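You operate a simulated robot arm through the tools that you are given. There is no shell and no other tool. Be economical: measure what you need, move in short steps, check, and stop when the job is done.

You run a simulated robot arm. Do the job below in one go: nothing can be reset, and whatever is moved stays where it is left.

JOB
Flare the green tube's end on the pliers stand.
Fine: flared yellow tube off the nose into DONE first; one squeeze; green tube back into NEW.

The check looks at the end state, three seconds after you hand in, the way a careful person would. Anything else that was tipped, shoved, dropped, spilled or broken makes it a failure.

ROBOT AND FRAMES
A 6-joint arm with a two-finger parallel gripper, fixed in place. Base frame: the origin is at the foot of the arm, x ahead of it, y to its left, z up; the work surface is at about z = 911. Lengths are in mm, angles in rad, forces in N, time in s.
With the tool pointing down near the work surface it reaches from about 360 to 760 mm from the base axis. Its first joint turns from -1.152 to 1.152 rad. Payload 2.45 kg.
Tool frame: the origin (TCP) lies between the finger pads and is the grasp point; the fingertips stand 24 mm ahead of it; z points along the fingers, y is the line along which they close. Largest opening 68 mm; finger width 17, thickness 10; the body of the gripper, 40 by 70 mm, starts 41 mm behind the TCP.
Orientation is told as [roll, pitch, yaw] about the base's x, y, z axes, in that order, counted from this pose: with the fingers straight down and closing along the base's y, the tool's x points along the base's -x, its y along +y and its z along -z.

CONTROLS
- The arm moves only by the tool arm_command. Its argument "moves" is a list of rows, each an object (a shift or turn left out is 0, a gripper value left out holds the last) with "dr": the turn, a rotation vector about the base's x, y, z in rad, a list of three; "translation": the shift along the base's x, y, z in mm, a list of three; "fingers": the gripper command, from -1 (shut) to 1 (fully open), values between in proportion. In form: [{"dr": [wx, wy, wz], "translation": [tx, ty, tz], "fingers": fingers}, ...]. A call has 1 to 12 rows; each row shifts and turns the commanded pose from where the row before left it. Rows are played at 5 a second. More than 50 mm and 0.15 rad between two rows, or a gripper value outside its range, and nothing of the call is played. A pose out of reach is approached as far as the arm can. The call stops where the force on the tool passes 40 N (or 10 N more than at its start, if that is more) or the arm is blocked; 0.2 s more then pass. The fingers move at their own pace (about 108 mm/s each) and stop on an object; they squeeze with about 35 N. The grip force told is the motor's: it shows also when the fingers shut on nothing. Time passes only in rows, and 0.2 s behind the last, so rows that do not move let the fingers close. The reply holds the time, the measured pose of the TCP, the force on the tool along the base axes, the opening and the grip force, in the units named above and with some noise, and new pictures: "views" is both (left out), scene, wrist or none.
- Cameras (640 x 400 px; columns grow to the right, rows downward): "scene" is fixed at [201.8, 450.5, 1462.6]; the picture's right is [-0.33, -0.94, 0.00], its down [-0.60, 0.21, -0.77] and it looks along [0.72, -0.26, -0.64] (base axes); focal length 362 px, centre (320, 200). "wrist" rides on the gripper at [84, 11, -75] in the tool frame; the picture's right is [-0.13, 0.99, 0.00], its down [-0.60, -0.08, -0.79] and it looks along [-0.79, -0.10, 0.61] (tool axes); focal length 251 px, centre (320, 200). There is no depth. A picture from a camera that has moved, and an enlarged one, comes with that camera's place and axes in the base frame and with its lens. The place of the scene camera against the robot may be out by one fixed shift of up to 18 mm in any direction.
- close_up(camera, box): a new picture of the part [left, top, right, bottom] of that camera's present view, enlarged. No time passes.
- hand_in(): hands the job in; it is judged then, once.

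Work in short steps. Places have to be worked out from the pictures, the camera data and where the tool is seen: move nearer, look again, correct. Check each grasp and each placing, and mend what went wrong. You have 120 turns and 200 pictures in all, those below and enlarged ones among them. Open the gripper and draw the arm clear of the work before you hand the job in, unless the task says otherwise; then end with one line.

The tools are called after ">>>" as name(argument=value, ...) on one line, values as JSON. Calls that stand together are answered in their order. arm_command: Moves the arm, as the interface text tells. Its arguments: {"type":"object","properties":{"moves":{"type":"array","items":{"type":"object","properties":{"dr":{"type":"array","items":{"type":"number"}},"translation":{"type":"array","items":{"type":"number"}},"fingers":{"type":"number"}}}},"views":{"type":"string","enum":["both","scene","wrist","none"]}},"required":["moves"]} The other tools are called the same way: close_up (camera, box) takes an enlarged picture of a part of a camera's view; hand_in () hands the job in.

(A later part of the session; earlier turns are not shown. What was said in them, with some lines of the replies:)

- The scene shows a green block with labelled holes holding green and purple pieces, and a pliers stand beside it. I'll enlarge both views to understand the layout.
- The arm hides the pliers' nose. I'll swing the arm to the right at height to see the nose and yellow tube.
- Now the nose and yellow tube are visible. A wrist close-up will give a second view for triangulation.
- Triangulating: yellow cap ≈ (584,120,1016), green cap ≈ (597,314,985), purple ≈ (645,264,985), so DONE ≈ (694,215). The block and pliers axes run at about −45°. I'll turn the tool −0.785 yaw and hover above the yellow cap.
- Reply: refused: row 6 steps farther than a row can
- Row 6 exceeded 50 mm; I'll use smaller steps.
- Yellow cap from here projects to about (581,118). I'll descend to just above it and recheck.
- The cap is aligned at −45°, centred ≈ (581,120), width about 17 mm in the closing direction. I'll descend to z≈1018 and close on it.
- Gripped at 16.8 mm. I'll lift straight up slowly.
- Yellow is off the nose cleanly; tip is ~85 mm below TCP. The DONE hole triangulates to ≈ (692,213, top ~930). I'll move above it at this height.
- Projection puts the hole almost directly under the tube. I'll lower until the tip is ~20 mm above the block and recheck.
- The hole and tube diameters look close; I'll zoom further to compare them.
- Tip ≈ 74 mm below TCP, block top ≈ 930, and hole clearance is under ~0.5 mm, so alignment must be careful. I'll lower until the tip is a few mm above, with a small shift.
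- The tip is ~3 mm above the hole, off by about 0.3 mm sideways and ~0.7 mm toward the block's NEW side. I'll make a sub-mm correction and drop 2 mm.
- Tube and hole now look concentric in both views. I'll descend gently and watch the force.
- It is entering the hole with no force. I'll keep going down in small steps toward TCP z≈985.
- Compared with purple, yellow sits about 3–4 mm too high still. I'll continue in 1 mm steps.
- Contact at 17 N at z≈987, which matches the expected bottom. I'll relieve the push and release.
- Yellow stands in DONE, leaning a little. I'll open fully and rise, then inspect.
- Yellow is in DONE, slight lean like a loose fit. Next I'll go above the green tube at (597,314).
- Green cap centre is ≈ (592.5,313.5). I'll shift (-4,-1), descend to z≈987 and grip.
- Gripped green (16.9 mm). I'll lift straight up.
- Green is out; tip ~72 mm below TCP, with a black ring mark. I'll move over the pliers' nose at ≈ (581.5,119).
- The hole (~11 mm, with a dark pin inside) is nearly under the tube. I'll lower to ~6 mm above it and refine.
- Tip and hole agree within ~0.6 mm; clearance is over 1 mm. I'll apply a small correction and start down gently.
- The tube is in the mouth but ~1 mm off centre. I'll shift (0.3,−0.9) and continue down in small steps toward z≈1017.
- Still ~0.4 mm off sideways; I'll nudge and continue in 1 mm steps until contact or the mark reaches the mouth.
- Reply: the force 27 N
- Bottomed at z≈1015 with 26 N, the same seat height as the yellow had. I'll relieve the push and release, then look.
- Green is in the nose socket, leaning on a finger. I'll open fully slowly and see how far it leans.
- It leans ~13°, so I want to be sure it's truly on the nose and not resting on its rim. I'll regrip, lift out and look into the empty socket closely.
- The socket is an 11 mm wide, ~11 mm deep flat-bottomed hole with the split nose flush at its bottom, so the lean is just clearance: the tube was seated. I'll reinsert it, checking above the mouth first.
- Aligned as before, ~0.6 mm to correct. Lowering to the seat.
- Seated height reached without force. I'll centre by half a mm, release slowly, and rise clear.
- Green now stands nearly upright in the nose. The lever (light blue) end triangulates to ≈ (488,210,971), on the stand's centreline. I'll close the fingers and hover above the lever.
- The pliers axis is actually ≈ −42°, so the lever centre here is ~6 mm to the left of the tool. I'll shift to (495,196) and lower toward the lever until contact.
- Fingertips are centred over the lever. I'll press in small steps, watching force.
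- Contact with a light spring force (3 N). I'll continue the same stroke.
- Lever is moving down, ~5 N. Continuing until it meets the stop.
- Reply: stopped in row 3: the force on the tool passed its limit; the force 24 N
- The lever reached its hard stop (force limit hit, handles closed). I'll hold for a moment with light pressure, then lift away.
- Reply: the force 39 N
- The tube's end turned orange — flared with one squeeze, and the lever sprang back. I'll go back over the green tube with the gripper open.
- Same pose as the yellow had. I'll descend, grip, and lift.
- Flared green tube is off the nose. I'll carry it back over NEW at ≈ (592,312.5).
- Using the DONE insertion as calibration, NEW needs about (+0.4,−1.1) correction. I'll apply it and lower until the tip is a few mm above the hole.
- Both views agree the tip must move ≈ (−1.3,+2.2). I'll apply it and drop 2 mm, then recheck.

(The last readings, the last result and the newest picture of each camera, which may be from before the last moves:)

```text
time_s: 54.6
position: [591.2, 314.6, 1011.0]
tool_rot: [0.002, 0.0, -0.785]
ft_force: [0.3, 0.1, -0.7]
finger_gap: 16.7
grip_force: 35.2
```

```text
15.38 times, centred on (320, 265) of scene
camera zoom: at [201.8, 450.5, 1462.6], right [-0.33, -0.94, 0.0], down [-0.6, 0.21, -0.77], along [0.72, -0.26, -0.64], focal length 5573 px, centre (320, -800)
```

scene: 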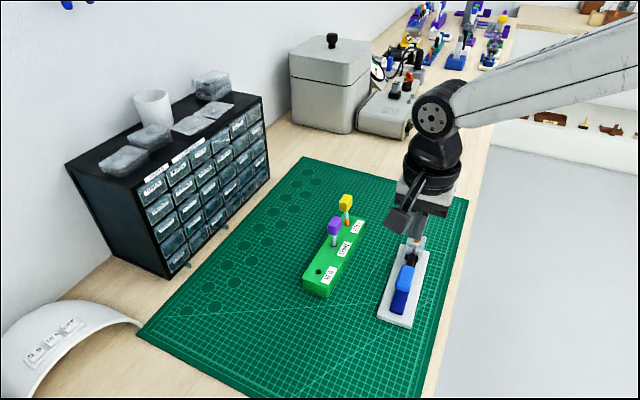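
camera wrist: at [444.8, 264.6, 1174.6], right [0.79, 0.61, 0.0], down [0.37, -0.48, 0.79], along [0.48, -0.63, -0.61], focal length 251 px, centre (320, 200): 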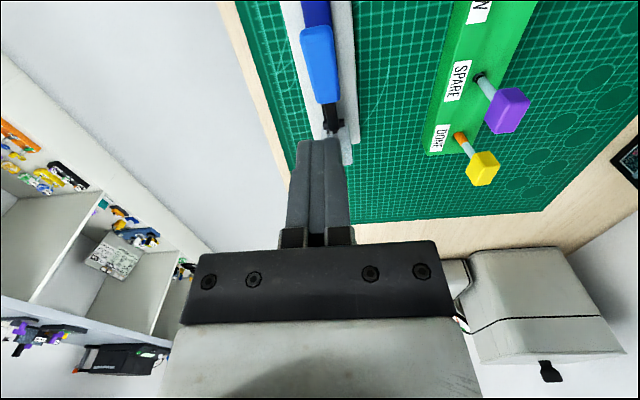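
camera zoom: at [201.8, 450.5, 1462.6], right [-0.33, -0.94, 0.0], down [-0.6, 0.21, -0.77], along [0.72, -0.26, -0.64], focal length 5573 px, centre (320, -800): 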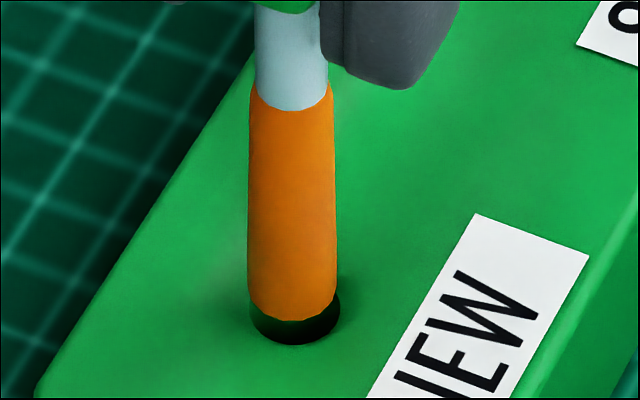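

Nearly concentric. Tiny correction (0.2,−0.25), drop 2.5 mm, and recheck.

>>> arm_command(moves=[{"translation": [0.2, -0.25, -1]}, {"translation": [0, 0, -1.5]}, {}, {}], views="none")

>>> close_up(camera="wrist", box=[300, 60, 340, 110])

>>> close_up(camera="scene", box=[308, 252, 332, 278])

```text
time_s: 55.6
position: [589.8, 313.9, 1008.2]
tool_rot: [0.002, 0.0, -0.787]
ft_force: [-1.1, -0.3, -0.4]
finger_gap: 16.9
grip_force: 35.3
```

```text
8.00 times, centred on (320, 85) of wrist
camera zoom: at [539.7, 382.3, 1083.0], right [0.79, 0.61, 0.0], down [0.37, -0.48, 0.79], along [0.48, -0.63, -0.61], focal length 2012 px, centre (320, 1120)
```

zoom: 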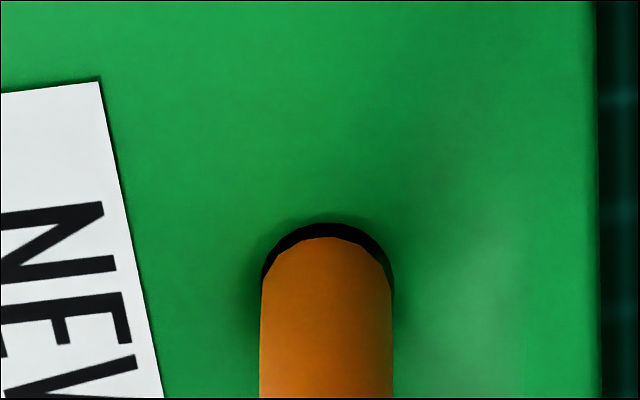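

```text
15.38 times, centred on (320, 265) of scene
camera zoom: at [201.8, 450.5, 1462.6], right [-0.33, -0.94, 0.0], down [-0.6, 0.21, -0.77], along [0.72, -0.26, -0.64], focal length 5573 px, centre (320, -800)
```

zoom: 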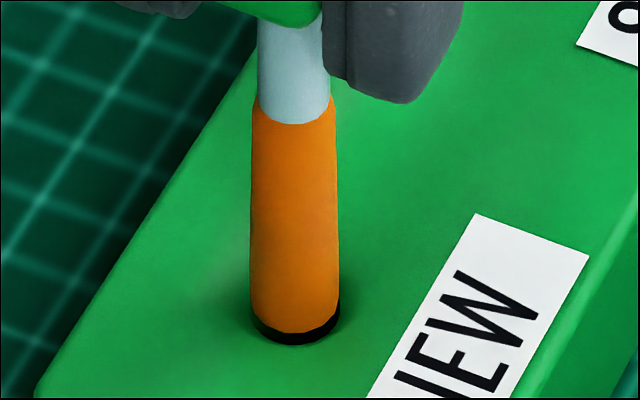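

Concentric in both views. I'll descend gently.

>>> arm_command(moves=[{"translation": [0, 0, -1.5]}, {"translation": [0, 0, -1.5]}, {"translation": [0, 0, -2]}, {"translation": [0, 0, -2]}, {}], views="none")

>>> close_up(camera="scene", box=[308, 252, 332, 278])

```text
time_s: 56.8
position: [591.4, 313.6, 1000.9]
tool_rot: [0.003, -0.001, -0.786]
ft_force: [0.3, 0.6, 0.3]
finger_gap: 17.0
grip_force: 34.7
```

```text
15.38 times, centred on (320, 265) of scene
camera zoom: at [201.8, 450.5, 1462.6], right [-0.33, -0.94, 0.0], down [-0.6, 0.21, -0.77], along [0.72, -0.26, -0.64], focal length 5573 px, centre (320, -800)
```

zoom: 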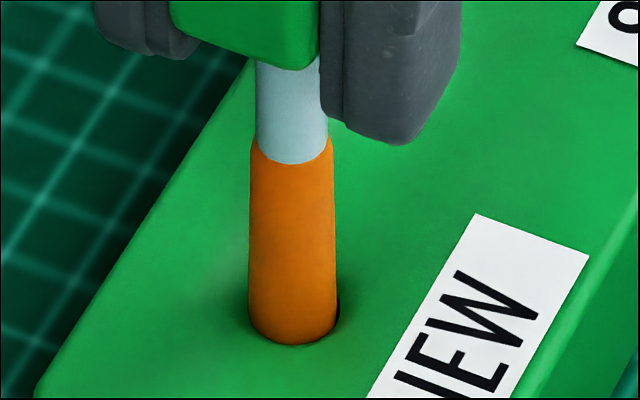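

It is entering the hole freely. Continuing down to the bottom near z≈986.

>>> arm_command(moves=[{"translation": [0, 0, -3]}, {"translation": [0, 0, -3]}, {"translation": [0, 0, -3]}, {"translation": [0, 0, -3]}, {"translation": [0, 0, -1]}, {"translation": [0, 0, -1]}, {}], views="none")

>>> close_up(camera="scene", box=[295, 210, 365, 290])

```text
time_s: 58.4
position: [591.4, 315.4, 987.4]
tool_rot: [0.002, -0.001, -0.786]
ft_force: [0.1, -0.1, -0.7]
finger_gap: 16.9
grip_force: 35.3
```

```text
5.00 times, centred on (330, 250) of scene
camera zoom: at [201.8, 450.5, 1462.6], right [-0.33, -0.94, 0.0], down [-0.6, 0.21, -0.77], along [0.72, -0.26, -0.64], focal length 1811 px, centre (270, -50)
```

zoom: 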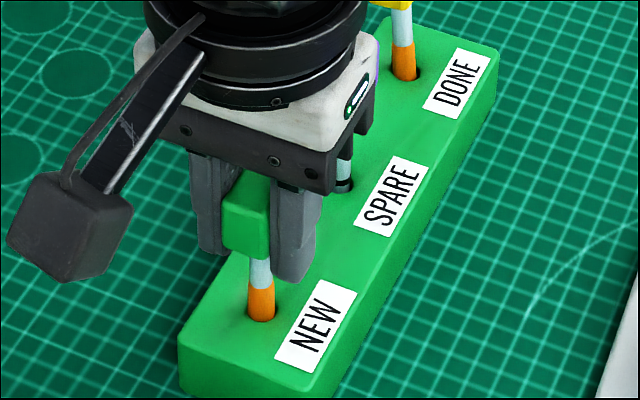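

>>> arm_command(moves=[{"translation": [0, 0, -1]}, {"translation": [0, 0, -1]}, {}], views="none")

```text
time_s: 59.2
position: [591.2, 315.1, 986.7]
tool_rot: [0.004, 0.0, -0.786]
ft_force: [-2.0, -0.2, 11.1]
finger_gap: 16.8
grip_force: 34.9
```

Bottomed (11 N). I'll relieve, release gradually, and rise straight up.

>>> arm_command(moves=[{"translation": [0, 0, 1.2]}, {"fingers": -0.4}, {"fingers": 0}, {"fingers": 0.5}, {"fingers": 1}, {}, {"translation": [0, 0, 30]}, {"translation": [0, 0, 40]}, {"translation": [0, 0, 40]}, {}], views="wrist")

>>> close_up(camera="scene", box=[295, 190, 375, 300])

```text
time_s: 61.4
position: [590.7, 314.0, 1097.2]
tool_rot: [0.002, 0.001, -0.786]
ft_force: [1.0, 0.0, 0.2]
finger_gap: 68.0
grip_force: 0.1
camera wrist: at [539.0, 382.0, 1171.8], right [0.79, 0.61, 0.0], down [0.37, -0.48, 0.79], along [0.48, -0.63, -0.61], focal length 251 px, centre (320, 200)
```

wrist: 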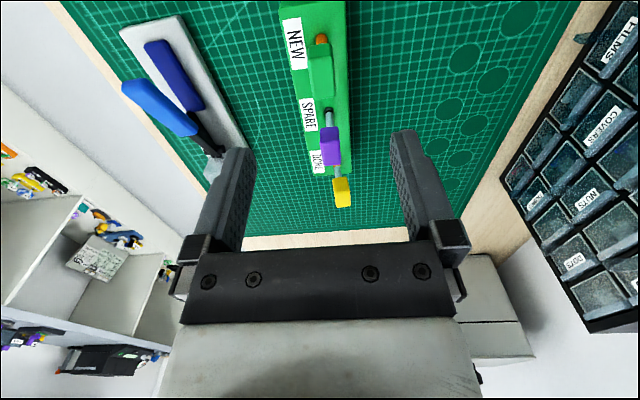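

```text
3.64 times, centred on (335, 245) of scene
camera zoom: at [201.8, 450.5, 1462.6], right [-0.33, -0.94, 0.0], down [-0.6, 0.21, -0.77], along [0.72, -0.26, -0.64], focal length 1317 px, centre (266, 36)
```

zoom: 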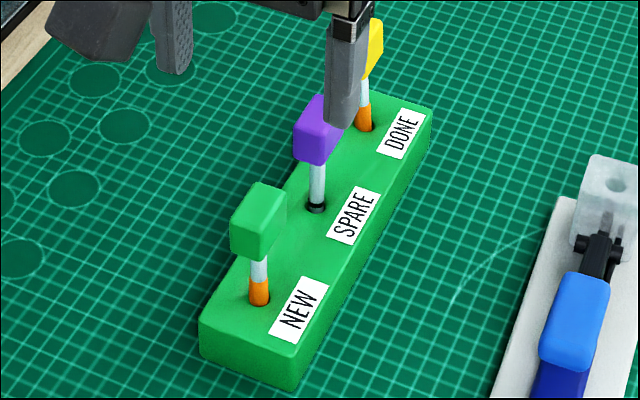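

Green is seated in NEW, flared; yellow in DONE, purple untouched. I'll draw the arm back clear and take a final look.

>>> arm_command(moves=[{"translation": [0, 0, 45]}, {"translation": [-20, -40, 20]}, {"translation": [-20, -40, 10]}, {"translation": [-20, -40, 0]}, {"translation": [-20, -40, 0]}, {"translation": [-20, -40, 0]}, {"translation": [-20, -40, 0]}, {"translation": [0, -45, 0]}, {"translation": [0, -45, 0]}, {}], views="scene")

>>> close_up(camera="scene", box=[290, 180, 450, 330])

```text
time_s: 63.6
position: [471.1, -15.9, 1172.3]
tool_rot: [0.003, 0.0, -0.786]
ft_force: [-0.3, -0.4, 0.1]
finger_gap: 68.0
grip_force: 0.1
```

scene: 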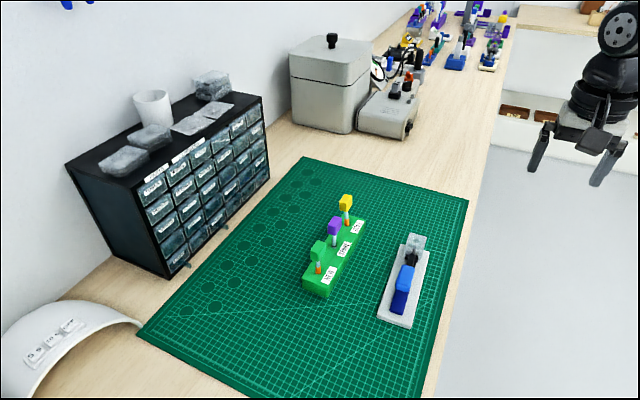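

```text
2.67 times, centred on (370, 255) of scene
camera zoom: at [201.8, 450.5, 1462.6], right [-0.33, -0.94, 0.0], down [-0.6, 0.21, -0.77], along [0.72, -0.26, -0.64], focal length 966 px, centre (187, 53)
```

zoom: 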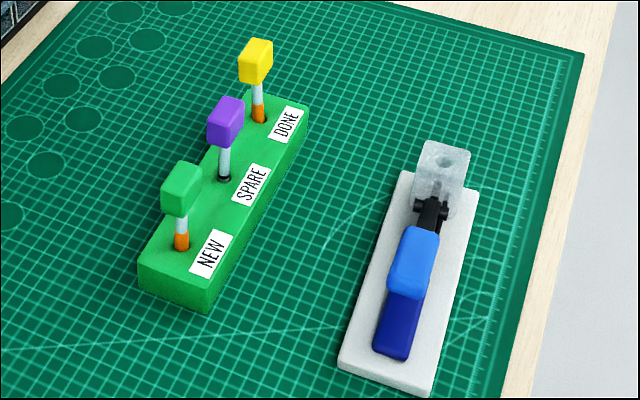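

Everything is in place, nothing was disturbed, and the arm is clear with the gripper open. Handing in.

>>> hand_in()

```text
The job is handed in.
```

The green tube's end is flared with one squeeze and the tube is back in NEW; the flared yellow tube went into DONE first, where it leans slightly, and the arm is clear with the gripper open.
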